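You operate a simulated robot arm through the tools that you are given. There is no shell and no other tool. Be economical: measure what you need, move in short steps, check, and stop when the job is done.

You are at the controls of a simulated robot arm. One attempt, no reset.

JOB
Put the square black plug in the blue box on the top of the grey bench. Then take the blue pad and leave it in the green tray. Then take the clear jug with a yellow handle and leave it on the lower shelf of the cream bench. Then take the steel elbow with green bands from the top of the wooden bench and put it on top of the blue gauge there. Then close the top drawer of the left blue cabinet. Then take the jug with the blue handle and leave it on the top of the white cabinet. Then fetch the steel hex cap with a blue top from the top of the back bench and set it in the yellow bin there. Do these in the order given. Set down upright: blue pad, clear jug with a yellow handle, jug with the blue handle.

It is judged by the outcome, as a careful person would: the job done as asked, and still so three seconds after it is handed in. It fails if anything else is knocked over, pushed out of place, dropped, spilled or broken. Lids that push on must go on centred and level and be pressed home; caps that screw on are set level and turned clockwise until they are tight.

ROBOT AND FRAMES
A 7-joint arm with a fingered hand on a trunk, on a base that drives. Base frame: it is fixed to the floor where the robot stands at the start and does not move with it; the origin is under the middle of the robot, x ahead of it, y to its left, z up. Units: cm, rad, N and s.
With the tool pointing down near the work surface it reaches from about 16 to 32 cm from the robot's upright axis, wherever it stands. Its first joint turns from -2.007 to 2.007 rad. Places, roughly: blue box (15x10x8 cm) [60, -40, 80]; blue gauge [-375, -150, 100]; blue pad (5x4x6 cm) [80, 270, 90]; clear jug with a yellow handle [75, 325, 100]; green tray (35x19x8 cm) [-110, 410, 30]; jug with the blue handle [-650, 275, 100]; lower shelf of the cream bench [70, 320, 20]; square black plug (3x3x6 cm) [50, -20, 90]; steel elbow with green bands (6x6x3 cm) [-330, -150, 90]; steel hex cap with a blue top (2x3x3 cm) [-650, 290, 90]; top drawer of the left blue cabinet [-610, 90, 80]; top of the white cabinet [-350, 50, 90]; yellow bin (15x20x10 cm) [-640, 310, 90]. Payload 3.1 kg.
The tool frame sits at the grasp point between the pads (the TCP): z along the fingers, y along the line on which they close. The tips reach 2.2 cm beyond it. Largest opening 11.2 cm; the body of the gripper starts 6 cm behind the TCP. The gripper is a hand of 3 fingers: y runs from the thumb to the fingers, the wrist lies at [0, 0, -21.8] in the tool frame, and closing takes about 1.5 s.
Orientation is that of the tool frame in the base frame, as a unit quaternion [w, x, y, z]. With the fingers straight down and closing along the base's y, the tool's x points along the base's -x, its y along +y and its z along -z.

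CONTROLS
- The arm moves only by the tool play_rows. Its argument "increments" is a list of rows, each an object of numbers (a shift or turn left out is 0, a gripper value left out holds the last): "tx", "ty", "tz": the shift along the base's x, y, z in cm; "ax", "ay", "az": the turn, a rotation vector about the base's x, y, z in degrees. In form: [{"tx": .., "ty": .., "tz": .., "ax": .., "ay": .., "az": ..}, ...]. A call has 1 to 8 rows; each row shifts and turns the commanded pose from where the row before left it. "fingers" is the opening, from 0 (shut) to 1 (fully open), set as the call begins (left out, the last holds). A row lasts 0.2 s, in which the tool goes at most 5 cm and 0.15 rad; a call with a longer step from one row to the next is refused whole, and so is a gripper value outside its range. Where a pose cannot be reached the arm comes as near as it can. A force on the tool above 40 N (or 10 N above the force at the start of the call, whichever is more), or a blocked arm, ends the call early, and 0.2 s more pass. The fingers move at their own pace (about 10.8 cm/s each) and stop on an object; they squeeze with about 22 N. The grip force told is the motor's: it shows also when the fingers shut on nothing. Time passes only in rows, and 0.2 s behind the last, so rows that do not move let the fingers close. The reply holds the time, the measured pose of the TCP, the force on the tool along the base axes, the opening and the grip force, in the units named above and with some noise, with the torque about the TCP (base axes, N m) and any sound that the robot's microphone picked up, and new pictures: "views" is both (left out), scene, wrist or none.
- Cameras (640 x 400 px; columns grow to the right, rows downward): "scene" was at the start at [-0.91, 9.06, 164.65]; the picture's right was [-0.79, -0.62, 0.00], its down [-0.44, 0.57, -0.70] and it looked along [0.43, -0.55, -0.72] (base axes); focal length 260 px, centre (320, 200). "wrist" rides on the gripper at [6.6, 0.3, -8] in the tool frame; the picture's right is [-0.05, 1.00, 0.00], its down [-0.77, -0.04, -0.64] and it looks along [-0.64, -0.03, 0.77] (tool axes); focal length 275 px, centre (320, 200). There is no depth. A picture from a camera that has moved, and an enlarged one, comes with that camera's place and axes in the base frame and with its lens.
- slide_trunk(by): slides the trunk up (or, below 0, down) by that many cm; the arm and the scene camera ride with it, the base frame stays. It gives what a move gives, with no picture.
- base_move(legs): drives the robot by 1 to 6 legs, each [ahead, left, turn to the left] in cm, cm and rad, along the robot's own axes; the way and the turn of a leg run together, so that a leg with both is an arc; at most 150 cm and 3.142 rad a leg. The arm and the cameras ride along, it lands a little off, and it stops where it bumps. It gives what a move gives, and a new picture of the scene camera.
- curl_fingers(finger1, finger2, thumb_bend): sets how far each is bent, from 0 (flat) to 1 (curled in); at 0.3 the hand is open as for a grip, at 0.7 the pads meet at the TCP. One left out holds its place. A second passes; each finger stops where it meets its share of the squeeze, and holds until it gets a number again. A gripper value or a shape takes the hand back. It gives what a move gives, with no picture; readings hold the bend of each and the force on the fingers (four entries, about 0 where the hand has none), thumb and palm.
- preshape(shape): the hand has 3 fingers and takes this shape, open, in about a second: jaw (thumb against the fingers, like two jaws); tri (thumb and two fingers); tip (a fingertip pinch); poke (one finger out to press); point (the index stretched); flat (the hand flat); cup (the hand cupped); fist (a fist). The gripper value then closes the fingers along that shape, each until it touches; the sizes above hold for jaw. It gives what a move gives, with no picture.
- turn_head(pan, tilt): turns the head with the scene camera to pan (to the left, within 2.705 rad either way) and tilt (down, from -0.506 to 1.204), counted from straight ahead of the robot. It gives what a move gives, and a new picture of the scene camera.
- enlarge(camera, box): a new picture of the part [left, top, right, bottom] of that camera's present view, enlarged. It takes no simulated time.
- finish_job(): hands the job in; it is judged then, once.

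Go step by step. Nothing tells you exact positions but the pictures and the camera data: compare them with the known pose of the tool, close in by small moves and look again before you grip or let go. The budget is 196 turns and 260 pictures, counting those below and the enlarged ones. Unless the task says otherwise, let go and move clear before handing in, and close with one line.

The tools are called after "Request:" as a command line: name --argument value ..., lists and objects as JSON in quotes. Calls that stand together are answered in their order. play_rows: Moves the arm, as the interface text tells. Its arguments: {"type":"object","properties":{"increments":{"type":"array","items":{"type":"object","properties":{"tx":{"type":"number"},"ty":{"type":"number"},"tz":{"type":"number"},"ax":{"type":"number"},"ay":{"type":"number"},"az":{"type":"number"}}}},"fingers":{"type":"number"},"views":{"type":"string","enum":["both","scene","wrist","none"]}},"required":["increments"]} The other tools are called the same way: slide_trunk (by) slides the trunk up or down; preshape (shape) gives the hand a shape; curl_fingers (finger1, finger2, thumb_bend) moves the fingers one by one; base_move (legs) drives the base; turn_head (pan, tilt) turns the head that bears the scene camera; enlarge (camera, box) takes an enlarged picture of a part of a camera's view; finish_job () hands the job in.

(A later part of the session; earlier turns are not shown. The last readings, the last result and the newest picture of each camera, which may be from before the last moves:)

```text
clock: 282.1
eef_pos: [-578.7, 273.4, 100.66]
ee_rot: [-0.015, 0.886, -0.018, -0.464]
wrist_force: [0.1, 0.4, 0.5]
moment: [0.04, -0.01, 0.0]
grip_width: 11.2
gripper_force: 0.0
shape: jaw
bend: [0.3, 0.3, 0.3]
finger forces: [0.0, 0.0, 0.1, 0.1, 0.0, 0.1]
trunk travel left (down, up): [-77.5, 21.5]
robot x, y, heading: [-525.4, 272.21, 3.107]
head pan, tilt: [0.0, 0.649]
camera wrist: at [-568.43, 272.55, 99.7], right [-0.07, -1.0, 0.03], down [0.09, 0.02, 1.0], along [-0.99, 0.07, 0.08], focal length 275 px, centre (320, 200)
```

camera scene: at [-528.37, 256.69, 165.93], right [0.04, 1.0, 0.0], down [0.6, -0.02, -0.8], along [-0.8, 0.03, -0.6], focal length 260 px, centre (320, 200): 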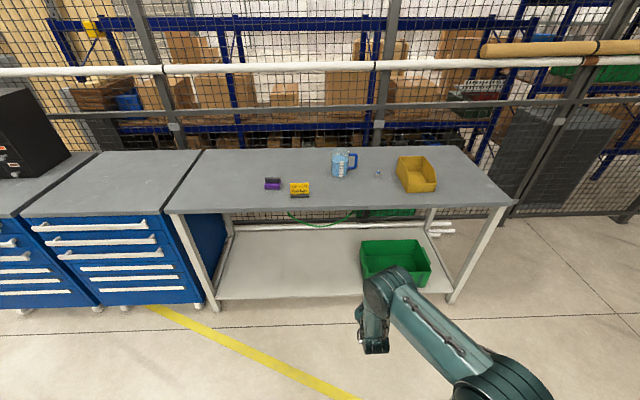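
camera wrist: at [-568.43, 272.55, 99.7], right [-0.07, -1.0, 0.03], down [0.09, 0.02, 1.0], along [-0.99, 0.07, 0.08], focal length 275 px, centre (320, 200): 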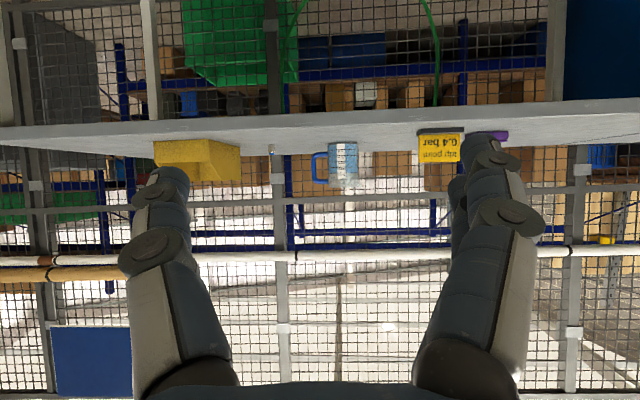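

The hand is open again. The jug stands at about (-654,273), z≈89, handle toward +y: the same relative layout as before. I'll yaw the tool and set the same pre-grasp offset.

Request:
play_rows --increments '[{"az": -6.8, "tx": 1.3, "ty": 3.2, "tz": 0.8}, {"az": -6.8, "tx": 1.3, "ty": 3.2, "tz": 0.8}, {"az": -6.8, "tx": 1.3, "ty": 3.2, "tz": 0.8}, {"az": -6.8, "tx": 1.3, "ty": 3.2, "tz": 0.8}, {"az": -6.8, "tx": 1.3, "ty": 3.2, "tz": 0.8}, {}]' --views "none"

Request:
base_move --legs '[[0, 24, 0.033], [55, 0, 0]]'

Request:
play_rows --increments '[{}]' --views "wrist"

```text
clock: 283.5
eef_pos: [-572.13, 289.3, 104.57]
ee_rot: [-0.151, 0.842, -0.277, -0.438]
wrist_force: [0.1, 0.0, -0.1]
moment: [-0.03, -0.01, 0.01]
grip_width: 11.19
gripper_force: 0.0
shape: jaw
bend: [0.3, 0.3, 0.3]
finger forces: [0.1, 0.0, 0.0, 0.0, 0.0, 0.0]
trunk travel left (down, up): [-77.5, 21.5]
robot x, y, heading: [-525.26, 271.68, 3.103]
head pan, tilt: [0.0, 0.649]
```

```text
clock: 288.0
eef_pos: [-626.11, 264.68, 104.47]
ee_rot: [-0.144, 0.845, -0.266, -0.44]
wrist_force: [0.1, -0.9, -0.5]
moment: [0.01, -0.01, 0.0]
grip_width: 11.19
gripper_force: 0.1
shape: jaw
bend: [0.3, 0.3, 0.3]
finger forces: [0.0, 0.0, 0.0, 0.0, 0.0, 0.0]
trunk travel left (down, up): [-77.5, 21.5]
robot x, y, heading: [-578.56, 248.25, 3.126]
head pan, tilt: [0.0, 0.649]
camera scene: at [-581.56, 233.05, 165.93], right [0.01, 1.0, 0.0], down [0.6, -0.01, -0.8], along [-0.8, 0.01, -0.6], focal length 260 px, centre (320, 200)
```

scene: 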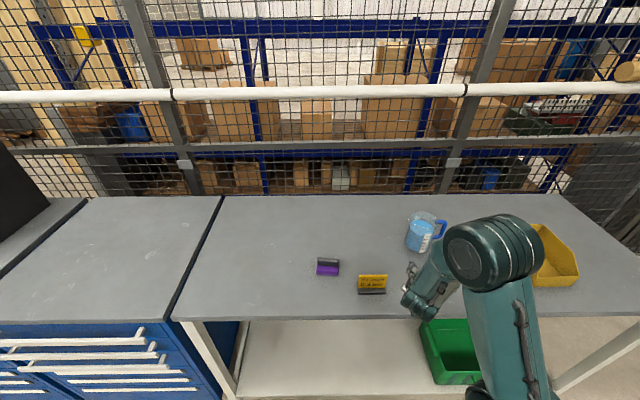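

```text
clock: 288.4
eef_pos: [-626.05, 264.64, 104.45]
ee_rot: [-0.145, 0.845, -0.267, -0.44]
wrist_force: [0.6, 0.8, -0.6]
moment: [0.01, 0.02, 0.0]
grip_width: 11.22
gripper_force: 0.1
shape: jaw
bend: [0.3, 0.3, 0.3]
finger forces: [0.1, 0.0, 0.1, 0.1, 0.1, 0.1]
trunk travel left (down, up): [-77.5, 21.5]
robot x, y, heading: [-578.81, 247.96, 3.13]
head pan, tilt: [0.0, 0.649]
camera wrist: at [-617.93, 258.32, 103.53], right [-0.6, -0.8, 0.03], down [0.08, -0.03, 1.0], along [-0.8, 0.6, 0.08], focal length 275 px, centre (320, 200)
```

wrist: 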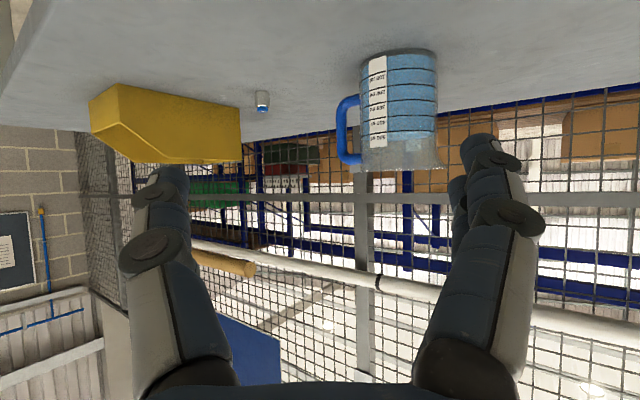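

The jug is at about (-652.5,272) with the handle on the far side of the approach line. I'll drive 15.5 cm ahead and lower to grasp height.

Request:
base_move --legs '[[15.5, 0, 0]]'

Request:
play_rows --increments '[{"tz": -2}, {"tz": -3}, {"tz": -3}, {}]' --views "wrist"

```text
clock: 289.8
eef_pos: [-641.41, 264.67, 104.44]
ee_rot: [-0.144, 0.845, -0.265, -0.442]
wrist_force: [0.0, 0.6, -0.1]
moment: [0.0, 0.0, -0.01]
grip_width: 11.17
gripper_force: 0.0
shape: jaw
bend: [0.3, 0.3, 0.3]
finger forces: [0.1, 0.0, 0.0, 0.0, 0.0, 0.1]
trunk travel left (down, up): [-77.5, 21.5]
robot x, y, heading: [-594.03, 248.75, 3.132]
head pan, tilt: [0.0, 0.649]
camera scene: at [-596.78, 233.2, 165.92], right [0.01, 1.0, 0.0], down [0.61, -0.01, -0.8], along [-0.8, 0.01, -0.61], focal length 260 px, centre (320, 200)
```

scene: 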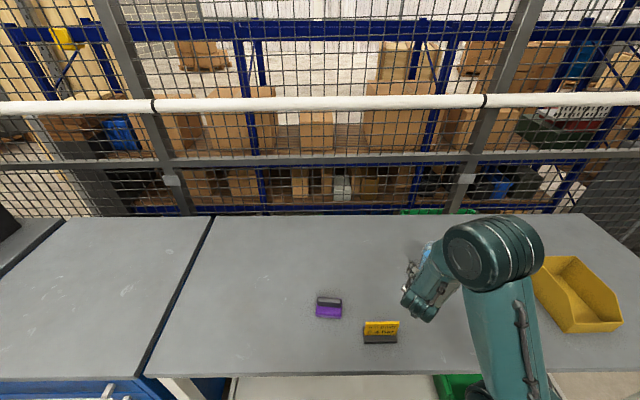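

```text
clock: 290.8
eef_pos: [-641.06, 264.82, 96.31]
ee_rot: [-0.144, 0.845, -0.265, -0.442]
wrist_force: [-0.8, 0.3, 0.1]
moment: [0.01, 0.02, -0.01]
grip_width: 11.2
gripper_force: 0.1
shape: jaw
bend: [0.3, 0.3, 0.3]
finger forces: [0.0, 0.0, 0.0, 0.1, 0.1, 0.0]
trunk travel left (down, up): [-77.5, 21.5]
robot x, y, heading: [-594.1, 248.12, 3.131]
head pan, tilt: [0.0, 0.649]
camera wrist: at [-632.94, 258.51, 95.43], right [-0.6, -0.8, 0.03], down [0.08, -0.03, 1.0], along [-0.8, 0.6, 0.08], focal length 275 px, centre (320, 200)
```

wrist: 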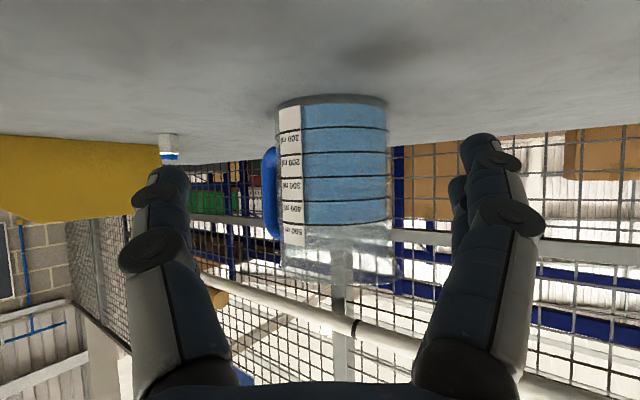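

Request:
play_rows --increments '[{"tx": -0.57, "ty": -0.76}, {"tx": -2.4, "ty": 1.8}, {"tx": -2.4, "ty": 1.8}, {}]' --views "wrist"

```text
clock: 291.8
eef_pos: [-646.72, 267.58, 96.47]
ee_rot: [-0.144, 0.845, -0.266, -0.441]
wrist_force: [-0.1, 1.0, 0.7]
moment: [0.0, -0.01, 0.0]
grip_width: 11.21
gripper_force: 0.1
shape: jaw
bend: [0.3, 0.3, 0.3]
finger forces: [0.0, 0.0, 0.0, 0.0, 0.0, 0.1]
trunk travel left (down, up): [-77.5, 21.5]
robot x, y, heading: [-593.97, 248.14, 3.13]
head pan, tilt: [0.0, 0.649]
camera wrist: at [-638.5, 261.37, 95.44], right [-0.6, -0.8, 0.03], down [0.08, -0.03, 1.0], along [-0.8, 0.6, 0.08], focal length 275 px, centre (320, 200)
```

wrist: 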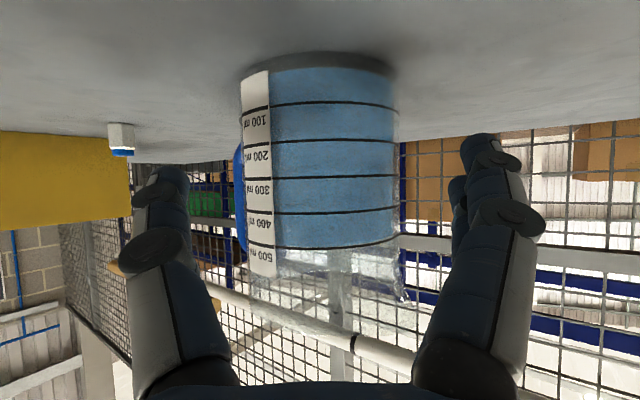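

Request:
play_rows --increments '[{"tx": -1.7, "ty": 1.3}, {"tx": -1.7, "ty": 1.25}, {"tx": -1.6, "ty": 1.2}, {}]' --views "wrist"

```text
clock: 292.8
eef_pos: [-651.66, 271.26, 96.46]
ee_rot: [-0.145, 0.845, -0.266, -0.441]
wrist_force: [0.9, -1.2, -0.3]
moment: [0.06, 0.01, 0.01]
grip_width: 11.21
gripper_force: 0.2
shape: jaw
bend: [0.3, 0.3, 0.3]
finger forces: [0.0, 0.8, 0.1, 0.1, 0.0, 0.0]
trunk travel left (down, up): [-77.5, 21.5]
robot x, y, heading: [-594.06, 248.27, 3.132]
head pan, tilt: [0.0, 0.649]
camera wrist: at [-643.52, 264.98, 95.52], right [-0.6, -0.8, 0.03], down [0.08, -0.03, 1.0], along [-0.8, 0.6, 0.08], focal length 275 px, centre (320, 200)
```

wrist: 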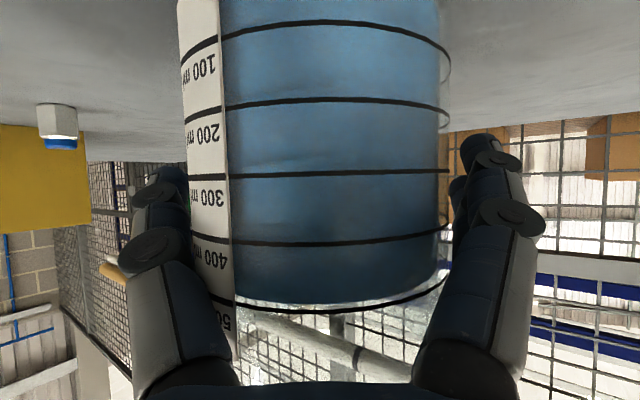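

Centred on the jug. Closing.

Request:
play_rows --increments '[{}, {}, {}, {}, {}, {}]' --fingers 0 --views "none"

Request:
play_rows --increments '[{"tz": 0.8}, {"tz": 1}, {"tz": 1.2}, {"tz": 1.5}, {"tz": 1.5}, {"tz": 1.5}, {}]' --views "wrist"

```text
clock: 294.2
eef_pos: [-651.71, 271.28, 96.46]
ee_rot: [-0.144, 0.845, -0.266, -0.44]
wrist_force: [-2.2, 1.7, 0.2]
moment: [0.02, 0.02, 0.01]
grip_width: 8.62
gripper_force: 22.0
shape: jaw
bend: [0.61, 0.65, 0.57]
finger forces: [10.0, 10.7, 0.1, 0.1, 21.2, 0.0]
trunk travel left (down, up): [-77.5, 21.5]
robot x, y, heading: [-593.95, 248.22, 3.131]
head pan, tilt: [0.0, 0.649]
```

```text
clock: 295.8
eef_pos: [-651.66, 271.24, 103.83]
ee_rot: [-0.144, 0.845, -0.266, -0.44]
wrist_force: [0.6, 0.8, -6.1]
moment: [-0.14, -0.01, -0.02]
grip_width: 8.6
gripper_force: 22.0
shape: jaw
bend: [0.61, 0.65, 0.57]
finger forces: [9.9, 11.0, 0.0, 0.0, 21.1, 0.1]
trunk travel left (down, up): [-77.5, 21.5]
robot x, y, heading: [-593.98, 248.17, 3.132]
head pan, tilt: [0.0, 0.649]
camera wrist: at [-643.51, 264.95, 102.9], right [-0.6, -0.8, 0.03], down [0.08, -0.03, 1.0], along [-0.8, 0.6, 0.08], focal length 275 px, centre (320, 200)
```

wrist: 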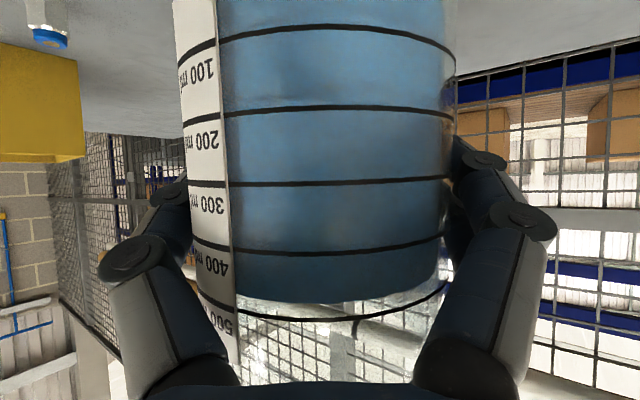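

The jug is lifted with its water level. I'll carry it back along the route, keeping the heading: back out, then down to y≈-60.

Request:
base_move --legs '[[-55, 0, 0.01], [0, 150, 0], [0, 150, 0]]'

```text
clock: 313.2
eef_pos: [-592.39, -32.88, 103.97]
ee_rot: [-0.14, 0.848, -0.257, -0.442]
wrist_force: [0.4, 0.4, -5.8]
moment: [-0.13, -0.07, 0.02]
grip_width: 8.62
gripper_force: 22.2
shape: jaw
bend: [0.61, 0.65, 0.57]
finger forces: [9.8, 10.9, 0.1, 0.1, 21.0, 0.0]
trunk travel left (down, up): [-77.5, 21.5]
robot x, y, heading: [-534.1, -54.41, -3.132]
head pan, tilt: [0.0, 0.649]
camera scene: at [-536.76, -69.7, 165.93], right [-0.01, 1.0, 0.0], down [0.61, 0.01, -0.8], along [-0.8, -0.01, -0.61], focal length 260 px, centre (320, 200)
```

scene: 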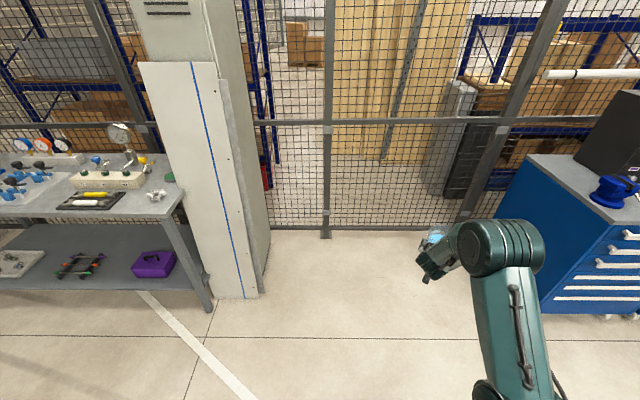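

Request:
turn_head --pan 2.7 --tilt 0.4

Request:
base_move --legs '[[0, 9, 0], [-120, 0, 0]]'

```text
clock: 315.6
eef_pos: [-592.45, -32.86, 103.9]
ee_rot: [-0.14, 0.848, -0.257, -0.442]
wrist_force: [-0.5, -0.4, -5.7]
moment: [-0.11, -0.05, -0.01]
grip_width: 8.64
gripper_force: 21.6
shape: jaw
bend: [0.61, 0.65, 0.57]
finger forces: [9.6, 11.0, 0.0, 0.0, 20.9, 0.1]
trunk travel left (down, up): [-77.5, 21.5]
robot x, y, heading: [-533.98, -54.43, -3.127]
head pan, tilt: [2.7, 0.4]
camera scene: at [-519.67, -73.47, 168.19], right [-0.42, -0.91, 0.0], down [-0.35, 0.16, -0.92], along [0.84, -0.39, -0.39], focal length 260 px, centre (320, 200)
```

scene: 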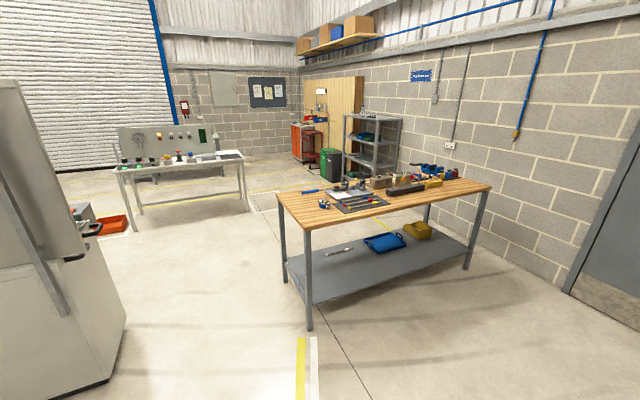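

```text
clock: 322.2
eef_pos: [-477.37, -40.64, 103.86]
ee_rot: [-0.134, 0.851, -0.247, -0.444]
wrist_force: [0.2, -0.8, -6.2]
moment: [-0.16, -0.04, -0.01]
grip_width: 8.63
gripper_force: 22.1
shape: jaw
bend: [0.61, 0.65, 0.57]
finger forces: [9.7, 11.0, 0.1, 0.1, 21.2, 0.0]
trunk travel left (down, up): [-77.5, 21.5]
robot x, y, heading: [-418.74, -60.94, -3.105]
head pan, tilt: [2.7, 0.4]
camera scene: at [-403.56, -79.37, 168.19], right [-0.4, -0.92, 0.0], down [-0.36, 0.15, -0.92], along [0.85, -0.36, -0.39], focal length 260 px, centre (320, 200)
```

scene: 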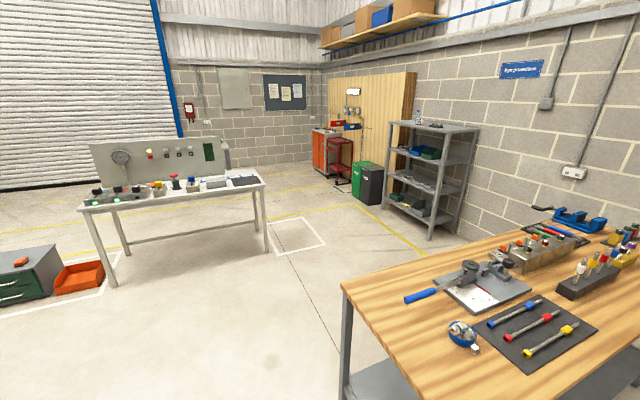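

The way is clear. I'll correct the heading and continue backing to x≈-262.

Request:
base_move --legs '[[0, 4, -0.036], [-150, 0, 0], [-12, 0, 0]]'

Request:
turn_head --pan -0.7 --tilt 0.5

```text
clock: 330.9
eef_pos: [-315.17, -42.68, 103.77]
ee_rot: [-0.144, 0.846, -0.264, -0.441]
wrist_force: [0.5, 0.1, -6.5]
moment: [-0.13, -0.04, -0.04]
grip_width: 8.62
gripper_force: 22.1
shape: jaw
bend: [0.61, 0.65, 0.57]
finger forces: [9.7, 11.1, 0.0, 0.0, 21.2, 0.2]
trunk travel left (down, up): [-77.5, 21.5]
robot x, y, heading: [-257.31, -64.92, 3.135]
head pan, tilt: [2.7, 0.4]
camera scene: at [-243.1, -84.58, 168.19], right [-0.43, -0.9, 0.0], down [-0.35, 0.17, -0.92], along [0.83, -0.4, -0.39], focal length 260 px, centre (320, 200)
```

scene: 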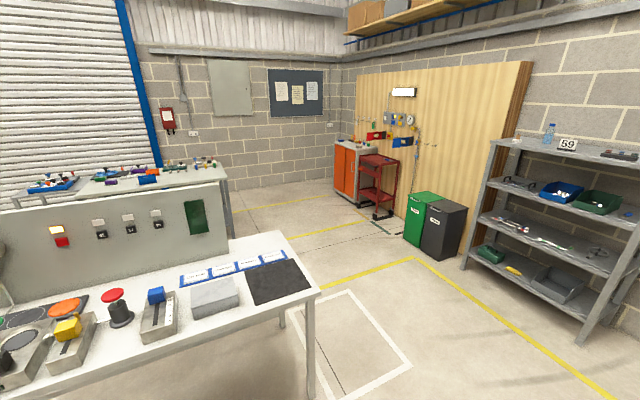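

```text
clock: 333.8
eef_pos: [-315.25, -42.76, 103.84]
ee_rot: [-0.143, 0.846, -0.265, -0.439]
wrist_force: [1.3, -0.5, -6.6]
moment: [-0.13, -0.04, 0.01]
grip_width: 8.64
gripper_force: 21.9
shape: jaw
bend: [0.61, 0.65, 0.57]
finger forces: [9.7, 11.1, 0.0, 0.0, 21.2, 0.0]
trunk travel left (down, up): [-77.5, 21.5]
robot x, y, heading: [-257.21, -65.54, 3.133]
head pan, tilt: [-0.7, 0.499]
camera scene: at [-258.4, -74.68, 167.26], right [0.65, 0.76, 0.0], down [0.37, -0.31, -0.88], along [-0.67, 0.57, -0.48], focal length 260 px, centre (320, 200)
```

scene: 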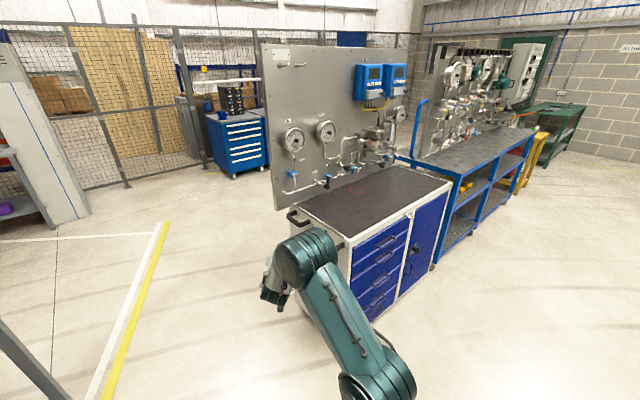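

The white cabinet top (dark mat) spans about x -370..-320, y -9..100 and is empty. I'll strafe in front of it.

Request:
base_move --legs '[[0, -88, 0]]'

Request:
turn_head --pan 0.0 --tilt 0.7

Request:
play_rows --increments '[{}]' --views "wrist"

```text
clock: 338.5
eef_pos: [-313.63, 47.79, 103.75]
ee_rot: [-0.147, 0.844, -0.271, -0.439]
wrist_force: [1.1, 0.3, -5.6]
moment: [-0.14, -0.07, 0.02]
grip_width: 8.62
gripper_force: 22.0
shape: jaw
bend: [0.61, 0.65, 0.57]
finger forces: [9.5, 11.2, 0.1, 0.1, 21.2, 0.0]
trunk travel left (down, up): [-77.5, 21.5]
robot x, y, heading: [-255.97, 24.3, 3.123]
head pan, tilt: [-0.7, 0.499]
camera scene: at [-257.31, 15.15, 167.27], right [0.66, 0.75, 0.0], down [0.36, -0.32, -0.88], along [-0.66, 0.58, -0.48], focal length 260 px, centre (320, 200)
```

scene: 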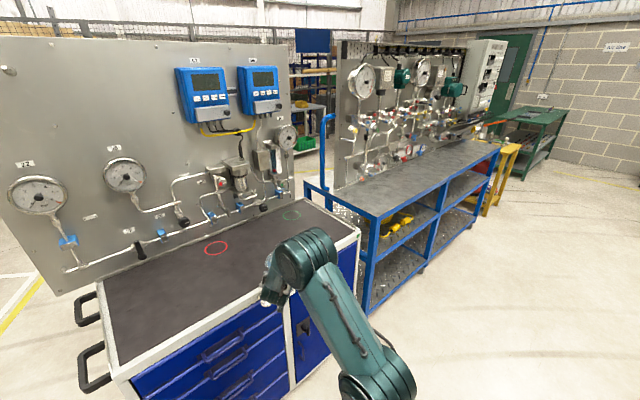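

```text
clock: 339.6
eef_pos: [-313.57, 47.88, 103.76]
ee_rot: [-0.147, 0.844, -0.27, -0.44]
wrist_force: [0.2, -0.6, -5.7]
moment: [-0.1, -0.05, -0.01]
grip_width: 8.64
gripper_force: 22.3
shape: jaw
bend: [0.61, 0.65, 0.57]
finger forces: [9.6, 11.2, 0.0, 0.0, 21.2, 0.0]
trunk travel left (down, up): [-77.5, 21.5]
robot x, y, heading: [-255.99, 24.07, 3.121]
head pan, tilt: [0.0, 0.7]
camera scene: at [-258.97, 9.32, 165.5], right [0.02, 1.0, 0.0], down [0.64, -0.01, -0.76], along [-0.76, 0.02, -0.64], focal length 260 px, centre (320, 200)
```

scene: 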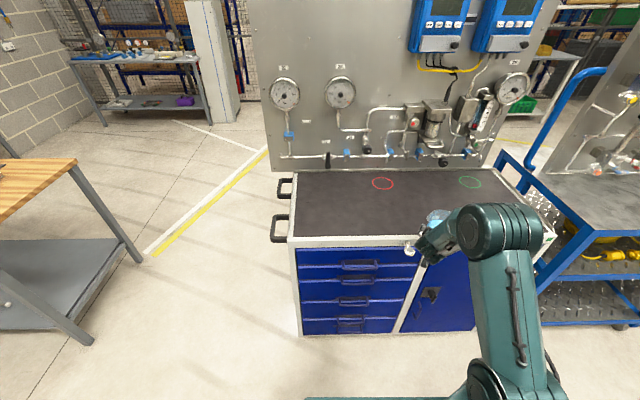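

```text
clock: 339.9
eef_pos: [-313.6, 47.78, 103.79]
ee_rot: [-0.147, 0.844, -0.271, -0.439]
wrist_force: [-0.5, 0.8, -5.9]
moment: [-0.11, -0.02, 0.03]
grip_width: 8.62
gripper_force: 21.2
shape: jaw
bend: [0.61, 0.65, 0.57]
finger forces: [9.6, 11.1, 0.1, 0.0, 21.2, 0.0]
trunk travel left (down, up): [-77.5, 21.5]
robot x, y, heading: [-255.91, 24.73, 3.12]
head pan, tilt: [0.0, 0.7]
camera wrist: at [-305.52, 41.45, 102.88], right [-0.61, -0.79, 0.03], down [0.08, -0.03, 1.0], along [-0.79, 0.61, 0.08], focal length 275 px, centre (320, 200)
```

wrist: 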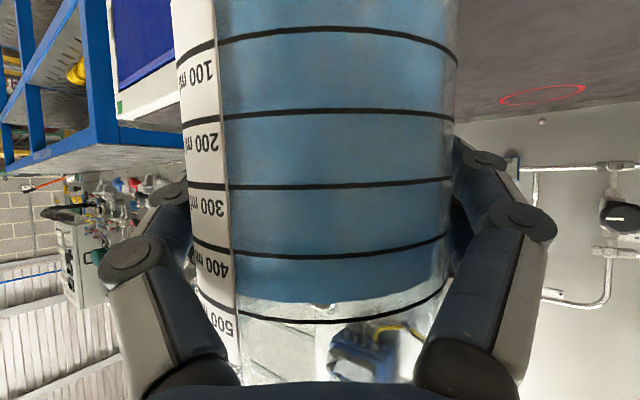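

The cabinet top is at z≈92.5. I'll raise 2 cm for clearance, then drive 26 cm in over the mat.

Request:
play_rows --increments '[{"tz": 1}, {"tz": 1.2}, {}]' --views "none"

Request:
base_move --legs '[[26, 0, 0]]'

Request:
play_rows --increments '[{"tz": -1}, {"tz": -1.2}, {}]' --views "wrist"

```text
clock: 340.8
eef_pos: [-313.52, 47.88, 106.12]
ee_rot: [-0.147, 0.844, -0.27, -0.44]
wrist_force: [0.3, 0.4, -6.3]
moment: [-0.15, 0.0, -0.03]
grip_width: 8.63
gripper_force: 22.2
shape: jaw
bend: [0.62, 0.65, 0.57]
finger forces: [9.6, 11.0, 0.0, 0.0, 21.2, 0.0]
trunk travel left (down, up): [-77.5, 21.5]
robot x, y, heading: [-256.4, 24.41, 3.116]
head pan, tilt: [0.0, 0.7]
```

```text
clock: 342.6
eef_pos: [-339.13, 47.74, 106.03]
ee_rot: [-0.145, 0.845, -0.266, -0.44]
wrist_force: [-0.5, -0.4, -5.7]
moment: [-0.11, -0.05, 0.01]
grip_width: 8.63
gripper_force: 21.7
shape: jaw
bend: [0.62, 0.65, 0.57]
finger forces: [9.7, 11.1, 0.0, 0.0, 21.3, 0.1]
trunk travel left (down, up): [-77.5, 21.5]
robot x, y, heading: [-281.63, 24.69, 3.131]
head pan, tilt: [0.0, 0.7]
camera scene: at [-284.27, 9.7, 165.49], right [0.01, 1.0, 0.0], down [0.65, -0.01, -0.76], along [-0.76, 0.01, -0.65], focal length 260 px, centre (320, 200)
```

scene: 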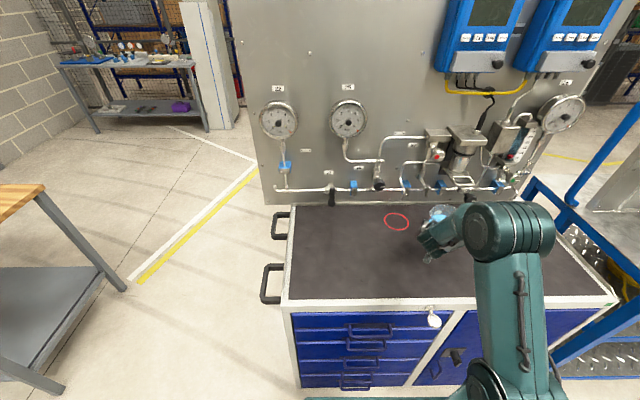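

```text
clock: 343.4
eef_pos: [-339.09, 47.89, 103.71]
ee_rot: [-0.145, 0.845, -0.267, -0.44]
wrist_force: [-0.5, -0.4, -5.0]
moment: [-0.12, -0.06, 0.0]
grip_width: 8.62
gripper_force: 22.1
shape: jaw
bend: [0.62, 0.65, 0.57]
finger forces: [9.7, 11.1, 0.1, 0.0, 21.2, 0.0]
trunk travel left (down, up): [-77.5, 21.5]
robot x, y, heading: [-281.48, 24.73, 3.128]
head pan, tilt: [0.0, 0.7]
camera wrist: at [-330.98, 41.55, 102.82], right [-0.6, -0.8, 0.03], down [0.08, -0.03, 1.0], along [-0.8, 0.6, 0.08], focal length 275 px, centre (320, 200)
```

wrist: 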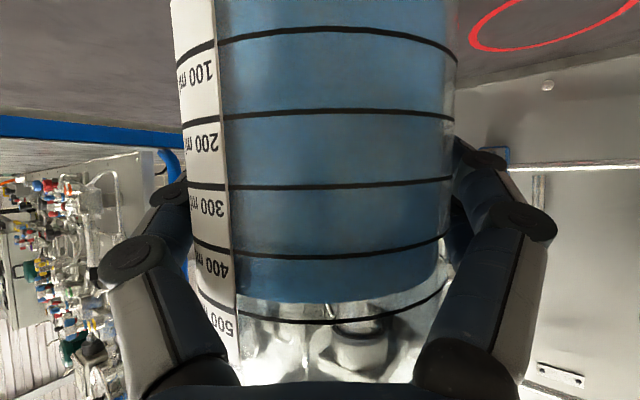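

Over the mat. Lowering slowly to contact.

Request:
play_rows --increments '[{"tz": -0.8}, {"tz": -0.8}, {"tz": -0.8}, {}]' --views "none"

Request:
play_rows --increments '[{"tz": -0.4}, {"tz": -0.4}, {}]' --views "none"

```text
clock: 344.4
eef_pos: [-339.18, 47.72, 101.35]
ee_rot: [-0.144, 0.845, -0.267, -0.441]
wrist_force: [-0.8, -0.6, -6.6]
moment: [-0.12, -0.07, 0.02]
grip_width: 8.62
gripper_force: 22.0
shape: jaw
bend: [0.62, 0.65, 0.57]
finger forces: [9.6, 11.1, 0.0, 0.1, 21.3, 0.0]
trunk travel left (down, up): [-77.5, 21.5]
robot x, y, heading: [-281.71, 24.88, 3.128]
head pan, tilt: [0.0, 0.7]
```

```text
clock: 345.2
eef_pos: [-339.11, 47.7, 100.51]
ee_rot: [-0.145, 0.845, -0.267, -0.44]
wrist_force: [-0.6, -0.3, -6.6]
moment: [-0.11, -0.03, -0.01]
grip_width: 8.62
gripper_force: 22.3
shape: jaw
bend: [0.62, 0.65, 0.57]
finger forces: [9.6, 11.0, 0.0, 0.0, 21.1, 0.1]
trunk travel left (down, up): [-77.5, 21.5]
robot x, y, heading: [-281.56, 24.65, 3.128]
head pan, tilt: [0.0, 0.7]
```

Request:
play_rows --increments '[{"tz": -0.4}, {"tz": -0.4}, {}]' --views "none"

Request:
play_rows --increments '[{"tz": -0.35}, {"tz": -0.35}, {}]' --views "wrist"

```text
clock: 346.0
eef_pos: [-339.15, 47.65, 99.78]
ee_rot: [-0.144, 0.845, -0.267, -0.44]
wrist_force: [0.1, -0.3, -5.7]
moment: [-0.13, -0.02, 0.02]
grip_width: 8.61
gripper_force: 22.1
shape: jaw
bend: [0.62, 0.65, 0.57]
finger forces: [9.6, 11.1, 0.0, 0.0, 21.0, 0.0]
trunk travel left (down, up): [-77.5, 21.5]
robot x, y, heading: [-281.37, 24.75, 3.132]
head pan, tilt: [0.0, 0.7]
```

```text
clock: 346.8
eef_pos: [-339.11, 47.79, 99.17]
ee_rot: [-0.145, 0.845, -0.268, -0.439]
wrist_force: [0.2, -0.1, -6.8]
moment: [-0.13, -0.03, 0.0]
grip_width: 8.63
gripper_force: 21.8
shape: jaw
bend: [0.62, 0.65, 0.57]
finger forces: [9.7, 11.1, 0.0, 0.0, 21.1, 0.0]
trunk travel left (down, up): [-77.5, 21.5]
robot x, y, heading: [-282.1, 24.92, 3.125]
head pan, tilt: [0.0, 0.7]
camera wrist: at [-330.91, 41.49, 98.2], right [-0.6, -0.8, 0.03], down [0.08, -0.03, 1.0], along [-0.8, 0.6, 0.08], focal length 275 px, centre (320, 200)
```

wrist: 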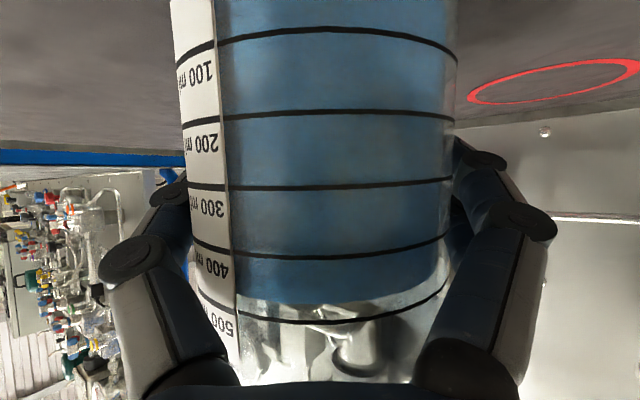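

Request:
play_rows --increments '[{"tz": -0.35}, {"tz": -0.35}, {}]' --views "none"

Request:
play_rows --increments '[{"tz": -0.35}, {"tz": -0.35}, {}]' --views "none"

Request:
play_rows --increments '[{"tz": -0.35}, {"tz": -0.35}, {}]' --views "wrist"

```text
clock: 347.6
eef_pos: [-338.85, 47.67, 98.56]
ee_rot: [-0.145, 0.844, -0.267, -0.442]
wrist_force: [1.7, -1.1, -1.0]
moment: [-0.06, 0.02, -0.01]
grip_width: 8.64
gripper_force: 21.8
shape: jaw
bend: [0.62, 0.65, 0.57]
finger forces: [10.1, 10.7, 0.1, 0.0, 20.9, 0.0]
trunk travel left (down, up): [-77.5, 21.5]
robot x, y, heading: [-281.75, 24.91, 3.126]
head pan, tilt: [0.0, 0.7]
```

```text
clock: 348.4
eef_pos: [-338.85, 47.78, 98.27]
ee_rot: [-0.145, 0.843, -0.266, -0.445]
wrist_force: [2.1, -1.3, 22.9]
moment: [0.14, 0.18, 0.02]
grip_width: 8.63
gripper_force: 22.0
shape: jaw
bend: [0.62, 0.66, 0.57]
finger forces: [10.6, 12.0, 0.0, 0.0, 21.1, 0.0]
trunk travel left (down, up): [-77.5, 21.5]
robot x, y, heading: [-281.27, 24.78, 3.129]
head pan, tilt: [0.0, 0.7]
```

```text
clock: 349.2
eef_pos: [-338.89, 47.73, 97.54]
ee_rot: [-0.145, 0.843, -0.266, -0.445]
wrist_force: [-7.3, 0.6, 31.7]
moment: [0.17, 0.27, -0.04]
grip_width: 8.59
gripper_force: 21.4
shape: jaw
bend: [0.62, 0.66, 0.57]
finger forces: [11.4, 13.8, 0.1, 0.1, 21.7, 0.0]
trunk travel left (down, up): [-77.5, 21.5]
robot x, y, heading: [-281.71, 24.74, 3.132]
head pan, tilt: [0.0, 0.7]
camera wrist: at [-330.73, 41.39, 96.5], right [-0.6, -0.8, 0.03], down [0.09, -0.03, 1.0], along [-0.79, 0.6, 0.09], focal length 275 px, centre (320, 200)
```

wrist: 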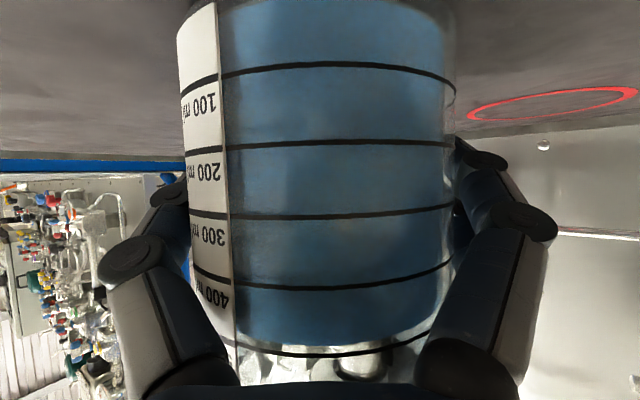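

The jug is seated on the mat. I'll ease up, then release.

Request:
play_rows --increments '[{"tz": 0.5}, {}]' --views "none"

Request:
play_rows --increments '[{}, {}, {}, {}, {}]' --fingers 1 --views "wrist"

```text
clock: 349.8
eef_pos: [-338.83, 47.65, 97.69]
ee_rot: [-0.145, 0.845, -0.267, -0.44]
wrist_force: [-7.0, 1.1, 14.5]
moment: [0.24, 0.22, -0.01]
grip_width: 8.61
gripper_force: 22.2
shape: jaw
bend: [0.62, 0.66, 0.57]
finger forces: [11.9, 14.2, 0.0, 0.0, 22.2, 0.0]
trunk travel left (down, up): [-77.5, 21.5]
robot x, y, heading: [-281.38, 24.6, 3.127]
head pan, tilt: [0.0, 0.7]
```

```text
clock: 351.0
eef_pos: [-338.94, 47.77, 97.54]
ee_rot: [-0.145, 0.845, -0.267, -0.44]
wrist_force: [0.5, -1.1, -0.4]
moment: [0.04, 0.04, 0.0]
grip_width: 11.17
gripper_force: 0.1
shape: jaw
bend: [0.3, 0.3, 0.3]
finger forces: [0.0, 1.2, 0.0, 0.1, 0.7, 0.1]
trunk travel left (down, up): [-77.5, 21.5]
robot x, y, heading: [-281.78, 24.99, 3.13]
head pan, tilt: [0.0, 0.7]
camera wrist: at [-330.8, 41.43, 96.71], right [-0.6, -0.8, 0.03], down [0.08, -0.03, 1.0], along [-0.8, 0.6, 0.08], focal length 275 px, centre (320, 200)
```

wrist: 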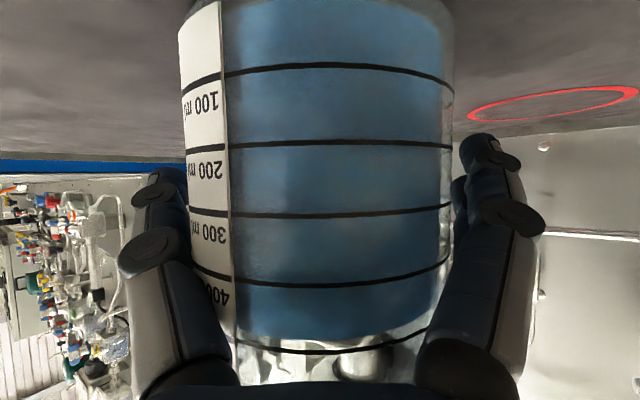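

Request:
play_rows --increments '[{"tx": 0.6, "ty": -0.45}, {"tx": 1.2, "ty": -0.9}, {"tx": 2, "ty": -1.5}, {"tx": 2.4, "ty": -1.8}, {"tx": 2.4, "ty": -1.8}, {"tx": 2.4, "ty": -1.8}, {}]' --views "both"

```text
clock: 352.6
eef_pos: [-327.91, 39.59, 97.69]
ee_rot: [-0.144, 0.845, -0.267, -0.44]
wrist_force: [-0.3, 0.1, 0.6]
moment: [0.01, -0.02, -0.03]
grip_width: 11.18
gripper_force: 0.0
shape: jaw
bend: [0.3, 0.3, 0.3]
finger forces: [0.0, 0.1, 0.1, 0.0, 0.0, 0.0]
trunk travel left (down, up): [-77.5, 21.5]
robot x, y, heading: [-281.61, 24.82, 3.13]
head pan, tilt: [0.0, 0.7]
camera scene: at [-284.13, 9.73, 165.5], right [0.01, 1.0, 0.0], down [0.64, -0.01, -0.76], along [-0.76, 0.01, -0.64], focal length 260 px, centre (320, 200)
camera wrist: at [-319.72, 33.25, 96.77], right [-0.6, -0.8, 0.03], down [0.08, -0.03, 1.0], along [-0.8, 0.6, 0.08], focal length 275 px, centre (320, 200)
```

scene: 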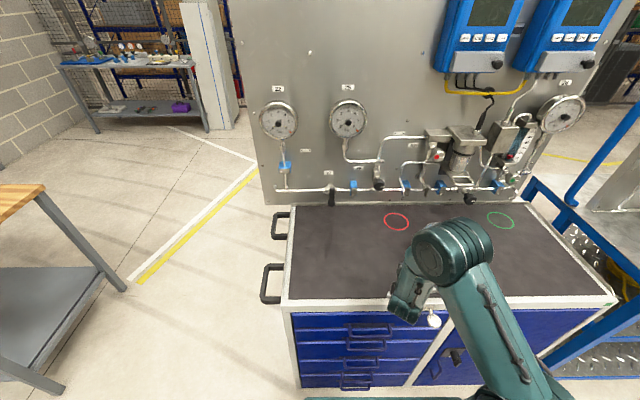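
wrist: 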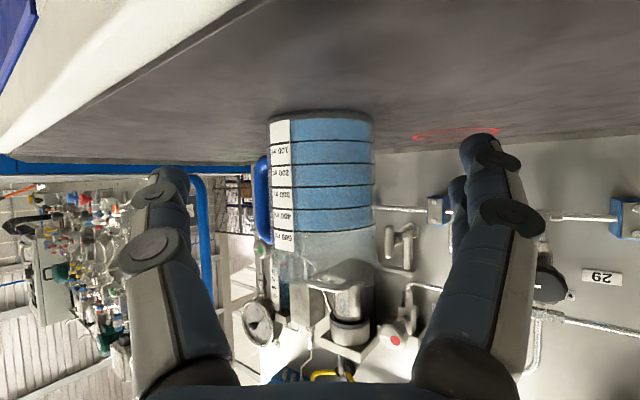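

The jug stands upright on the white cabinet. I'll raise the hand, back off and return to the back bench for the hex cap.

Request:
play_rows --increments '[{"tz": 3}, {"tz": 4}, {"tx": 4}, {"tx": 4}, {}]' --views "none"

Request:
base_move --legs '[[-26, 0, 0.012], [0, 88, 0]]'

Request:
base_move --legs '[[145, 0, 0], [130, 0, 0]]'

```text
clock: 353.8
eef_pos: [-320.49, 39.96, 104.6]
ee_rot: [-0.146, 0.845, -0.267, -0.44]
wrist_force: [0.5, -0.3, 1.0]
moment: [0.01, 0.0, -0.01]
grip_width: 11.18
gripper_force: 0.1
shape: jaw
bend: [0.3, 0.3, 0.3]
finger forces: [0.1, 0.1, 0.1, 0.0, 0.0, 0.0]
trunk travel left (down, up): [-77.5, 21.5]
robot x, y, heading: [-281.15, 24.73, 3.125]
head pan, tilt: [0.0, 0.7]
```

```text
clock: 359.9
eef_pos: [-294.21, -48.94, 104.78]
ee_rot: [-0.143, 0.846, -0.262, -0.442]
wrist_force: [-0.2, -0.6, -0.2]
moment: [-0.02, 0.0, -0.02]
grip_width: 11.18
gripper_force: 0.0
shape: jaw
bend: [0.3, 0.3, 0.3]
finger forces: [0.0, 0.0, 0.1, 0.0, 0.1, 0.0]
trunk travel left (down, up): [-77.5, 21.5]
robot x, y, heading: [-255.41, -63.64, 3.144]
head pan, tilt: [0.0, 0.7]
camera scene: at [-257.63, -78.91, 165.49], right [0.0, 1.0, 0.0], down [0.64, 0.0, -0.76], along [-0.76, 0.0, -0.64], focal length 260 px, centre (320, 200)
```

scene: 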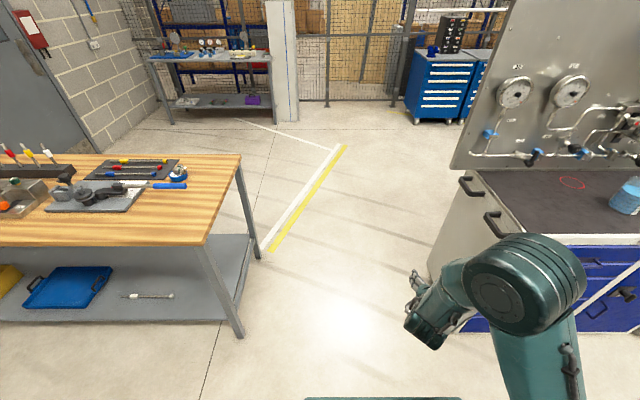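

```text
clock: 373.2
eef_pos: [-567.93, -40.49, 104.78]
ee_rot: [-0.149, 0.843, -0.274, -0.439]
wrist_force: [-0.4, 0.4, 0.3]
moment: [0.0, 0.02, -0.02]
grip_width: 11.21
gripper_force: 0.0
shape: jaw
bend: [0.3, 0.3, 0.3]
finger forces: [0.1, 0.1, 0.1, 0.0, 0.0, 0.0]
trunk travel left (down, up): [-77.5, 21.5]
robot x, y, heading: [-529.32, -56.23, 3.108]
head pan, tilt: [0.0, 0.7]
camera scene: at [-532.06, -71.39, 165.49], right [0.03, 1.0, 0.0], down [0.64, -0.02, -0.76], along [-0.76, 0.02, -0.64], focal length 260 px, centre (320, 200)
```

scene: 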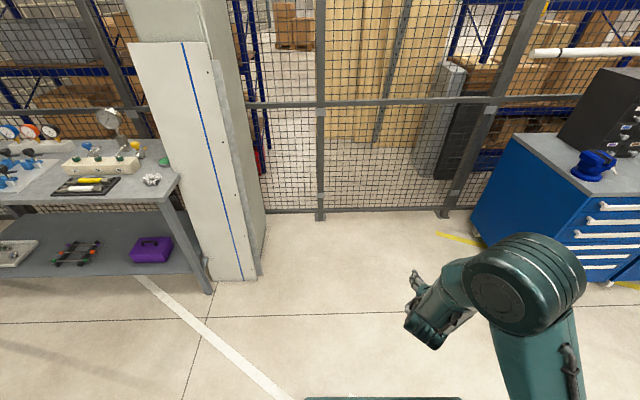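

Request:
base_move --legs '[[0, 0, 0.033], [0, -150, 0], [0, -150, 0], [0, -45, 0]]'

Request:
play_rows --increments '[{"az": 8, "ty": -2}, {"az": 8, "ty": -3}, {"az": 8, "ty": -3}, {"az": 8, "ty": -3}, {"az": 6, "ty": -3}, {"ay": -8}, {"ay": -8}, {"ay": -8}]' --fingers 0.5 --views "none"

Request:
turn_head --pan 0.0 --tilt 0.75

```text
clock: 390.1
eef_pos: [-579.7, 294.53, 104.7]
ee_rot: [-0.131, 0.853, -0.242, -0.444]
wrist_force: [-0.4, -0.1, -0.5]
moment: [-0.01, 0.0, 0.02]
grip_width: 11.17
gripper_force: 0.0
shape: jaw
bend: [0.3, 0.3, 0.3]
finger forces: [0.0, 0.0, 0.1, 0.0, 0.0, 0.1]
trunk travel left (down, up): [-77.5, 21.5]
robot x, y, heading: [-539.85, 280.96, -3.096]
head pan, tilt: [0.0, 0.7]
camera scene: at [-541.68, 266.41, 165.5], right [-0.05, 1.0, 0.0], down [0.64, 0.03, -0.76], along [-0.76, -0.04, -0.64], focal length 260 px, centre (320, 200)
```

scene: 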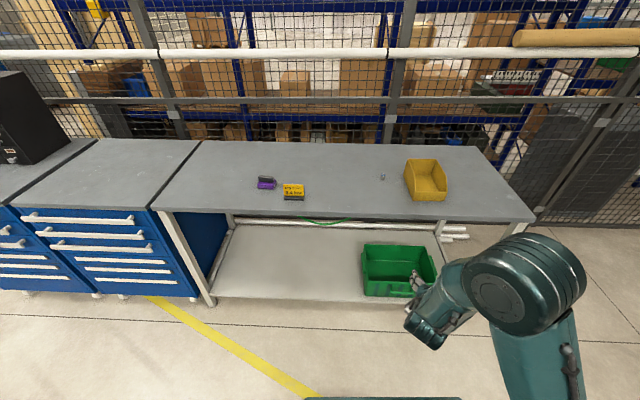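

```text
clock: 391.9
eef_pos: [-579.67, 280.43, 104.66]
ee_rot: [0.031, 0.962, 0.044, -0.268]
wrist_force: [-0.6, 0.3, 1.0]
moment: [0.03, 0.0, 0.06]
grip_width: 5.66
gripper_force: 0.2
shape: jaw
bend: [0.73, 0.73, 0.7]
finger forces: [0.0, 0.0, 0.1, 0.0, 0.1, 0.0]
trunk travel left (down, up): [-77.5, 21.5]
robot x, y, heading: [-540.06, 281.29, -3.099]
head pan, tilt: [0.0, 0.7]
```

```text
clock: 392.5
eef_pos: [-579.61, 280.39, 104.72]
ee_rot: [0.03, 0.962, 0.043, -0.27]
wrist_force: [-0.3, -1.1, 0.6]
moment: [-0.02, -0.01, 0.0]
grip_width: 5.67
gripper_force: 0.0
shape: jaw
bend: [0.73, 0.73, 0.7]
finger forces: [0.1, 0.0, 0.0, 0.0, 0.0, 0.0]
trunk travel left (down, up): [-77.5, 21.5]
robot x, y, heading: [-540.1, 281.71, -3.093]
head pan, tilt: [0.0, 0.75]
camera scene: at [-541.45, 266.37, 165.07], right [-0.05, 1.0, 0.0], down [0.68, 0.03, -0.73], along [-0.73, -0.03, -0.68], focal length 260 px, centre (320, 200)
```

scene: 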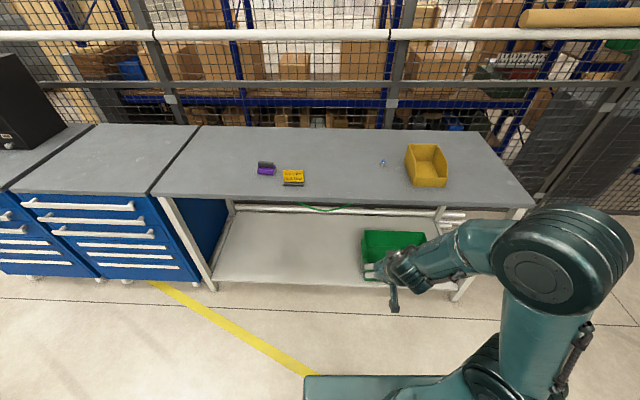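

The hex cap is at about (-649,293) and the bin near (-646,312). I'll line up and drive in.

Request:
base_move --legs '[[0, -14, -0.047], [54, 0, 0]]'

Request:
play_rows --increments '[{"az": -3}]' --views "wrist"

```text
clock: 396.6
eef_pos: [-635.17, 297.25, 104.58]
ee_rot: [0.021, 0.963, 0.015, -0.269]
wrist_force: [0.4, -0.8, 0.0]
moment: [-0.01, -0.03, 0.03]
grip_width: 5.61
gripper_force: 0.0
shape: jaw
bend: [0.73, 0.73, 0.7]
finger forces: [0.0, 0.1, 0.0, 0.0, 0.0, 0.0]
trunk travel left (down, up): [-77.5, 21.5]
robot x, y, heading: [-595.55, 295.9, 3.132]
head pan, tilt: [0.0, 0.75]
camera scene: at [-597.96, 280.87, 165.07], right [0.01, 1.0, 0.0], down [0.68, -0.01, -0.73], along [-0.73, 0.01, -0.68], focal length 260 px, centre (320, 200)
```

scene: 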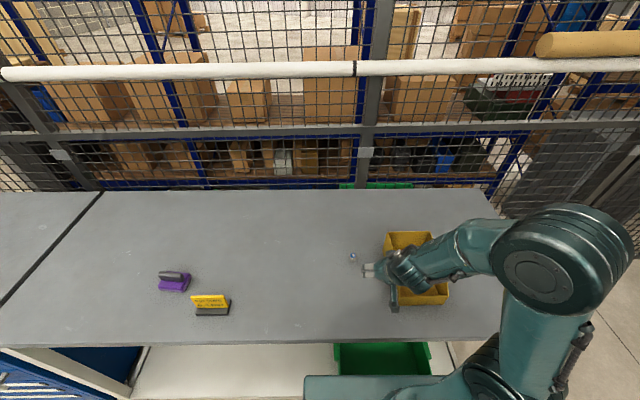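

```text
clock: 397.0
eef_pos: [-635.16, 297.25, 104.71]
ee_rot: [0.015, 0.963, -0.01, -0.27]
wrist_force: [-0.2, 0.0, 0.0]
moment: [0.03, 0.02, 0.01]
grip_width: 5.65
gripper_force: 0.3
shape: jaw
bend: [0.73, 0.73, 0.7]
finger forces: [0.0, 0.0, 0.1, 0.1, 0.0, 0.0]
trunk travel left (down, up): [-77.5, 21.5]
robot x, y, heading: [-595.34, 296.05, 3.125]
head pan, tilt: [0.0, 0.75]
camera wrist: at [-625.46, 296.87, 108.03], right [-0.05, -1.0, 0.06], down [-0.33, 0.07, 0.94], along [-0.94, 0.03, -0.33], focal length 275 px, centre (320, 200)
```

wrist: 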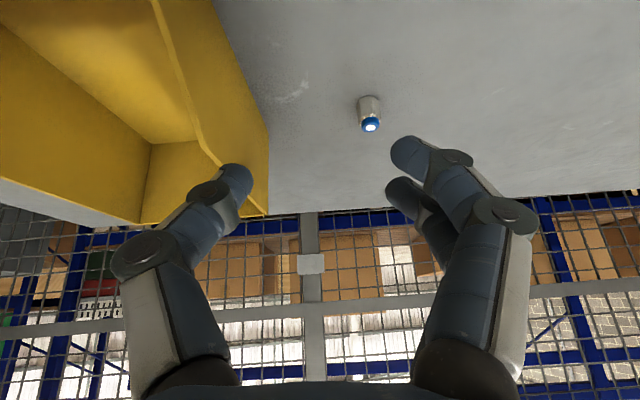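

The cap stands at about (-648.4,291.8), top z≈92.7. I'll move above it.

Request:
play_rows --increments '[{"tx": -3.3, "ty": -1.4}, {"tx": -3.3, "ty": -1.4, "tz": -2}, {"tx": -3.3, "ty": -1.4, "tz": -2}, {"tx": -3.1, "ty": -1.3, "tz": -2}, {"tz": -2}, {}]' --fingers 0.45 --views "wrist"

```text
clock: 398.4
eef_pos: [-648.25, 291.93, 96.73]
ee_rot: [0.014, 0.963, -0.01, -0.27]
wrist_force: [-0.4, 0.1, 0.8]
moment: [0.05, 0.02, -0.03]
grip_width: 5.1
gripper_force: 0.1
shape: jaw
bend: [0.73, 0.73, 0.7]
finger forces: [0.1, 0.0, 0.0, 0.0, 0.1, 0.0]
trunk travel left (down, up): [-77.5, 21.5]
robot x, y, heading: [-595.71, 296.03, 3.132]
head pan, tilt: [0.0, 0.75]
camera wrist: at [-638.59, 291.52, 100.11], right [-0.05, -1.0, 0.06], down [-0.33, 0.07, 0.94], along [-0.94, 0.03, -0.33], focal length 275 px, centre (320, 200)
```

wrist: 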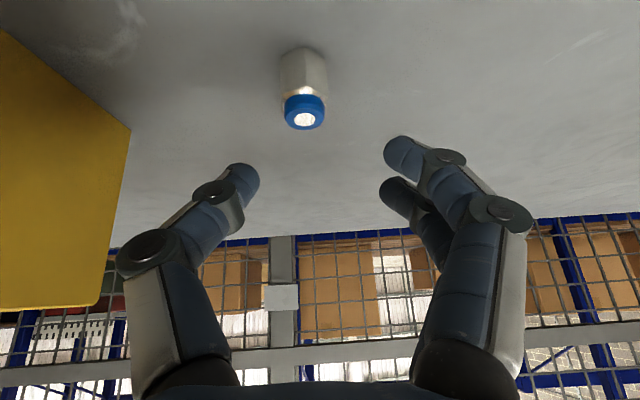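

Request:
play_rows --increments '[{"ty": 0.3, "tz": -1.5}, {"tz": -1.7}, {"tz": -1.4}, {}]' --fingers 0.4 --views "wrist"

```text
clock: 399.4
eef_pos: [-648.32, 291.98, 92.42]
ee_rot: [0.016, 0.962, -0.01, -0.272]
wrist_force: [-3.0, -0.8, 12.9]
moment: [-0.4, 0.04, -0.11]
grip_width: 4.57
gripper_force: 0.0
shape: jaw
bend: [0.75, 0.73, 0.7]
finger forces: [13.2, 0.0, 0.0, 0.0, 0.1, 0.0]
trunk travel left (down, up): [-77.5, 21.5]
robot x, y, heading: [-595.96, 295.87, 3.132]
head pan, tilt: [0.0, 0.75]
camera wrist: at [-638.59, 291.7, 95.76], right [-0.05, -1.0, 0.06], down [-0.32, 0.07, 0.94], along [-0.94, 0.03, -0.33], focal length 275 px, centre (320, 200)
```

wrist: 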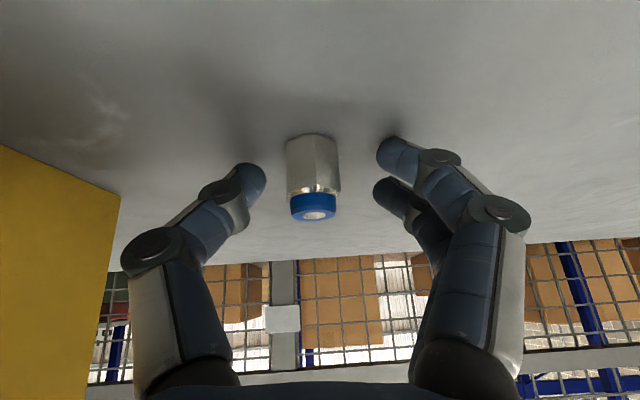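

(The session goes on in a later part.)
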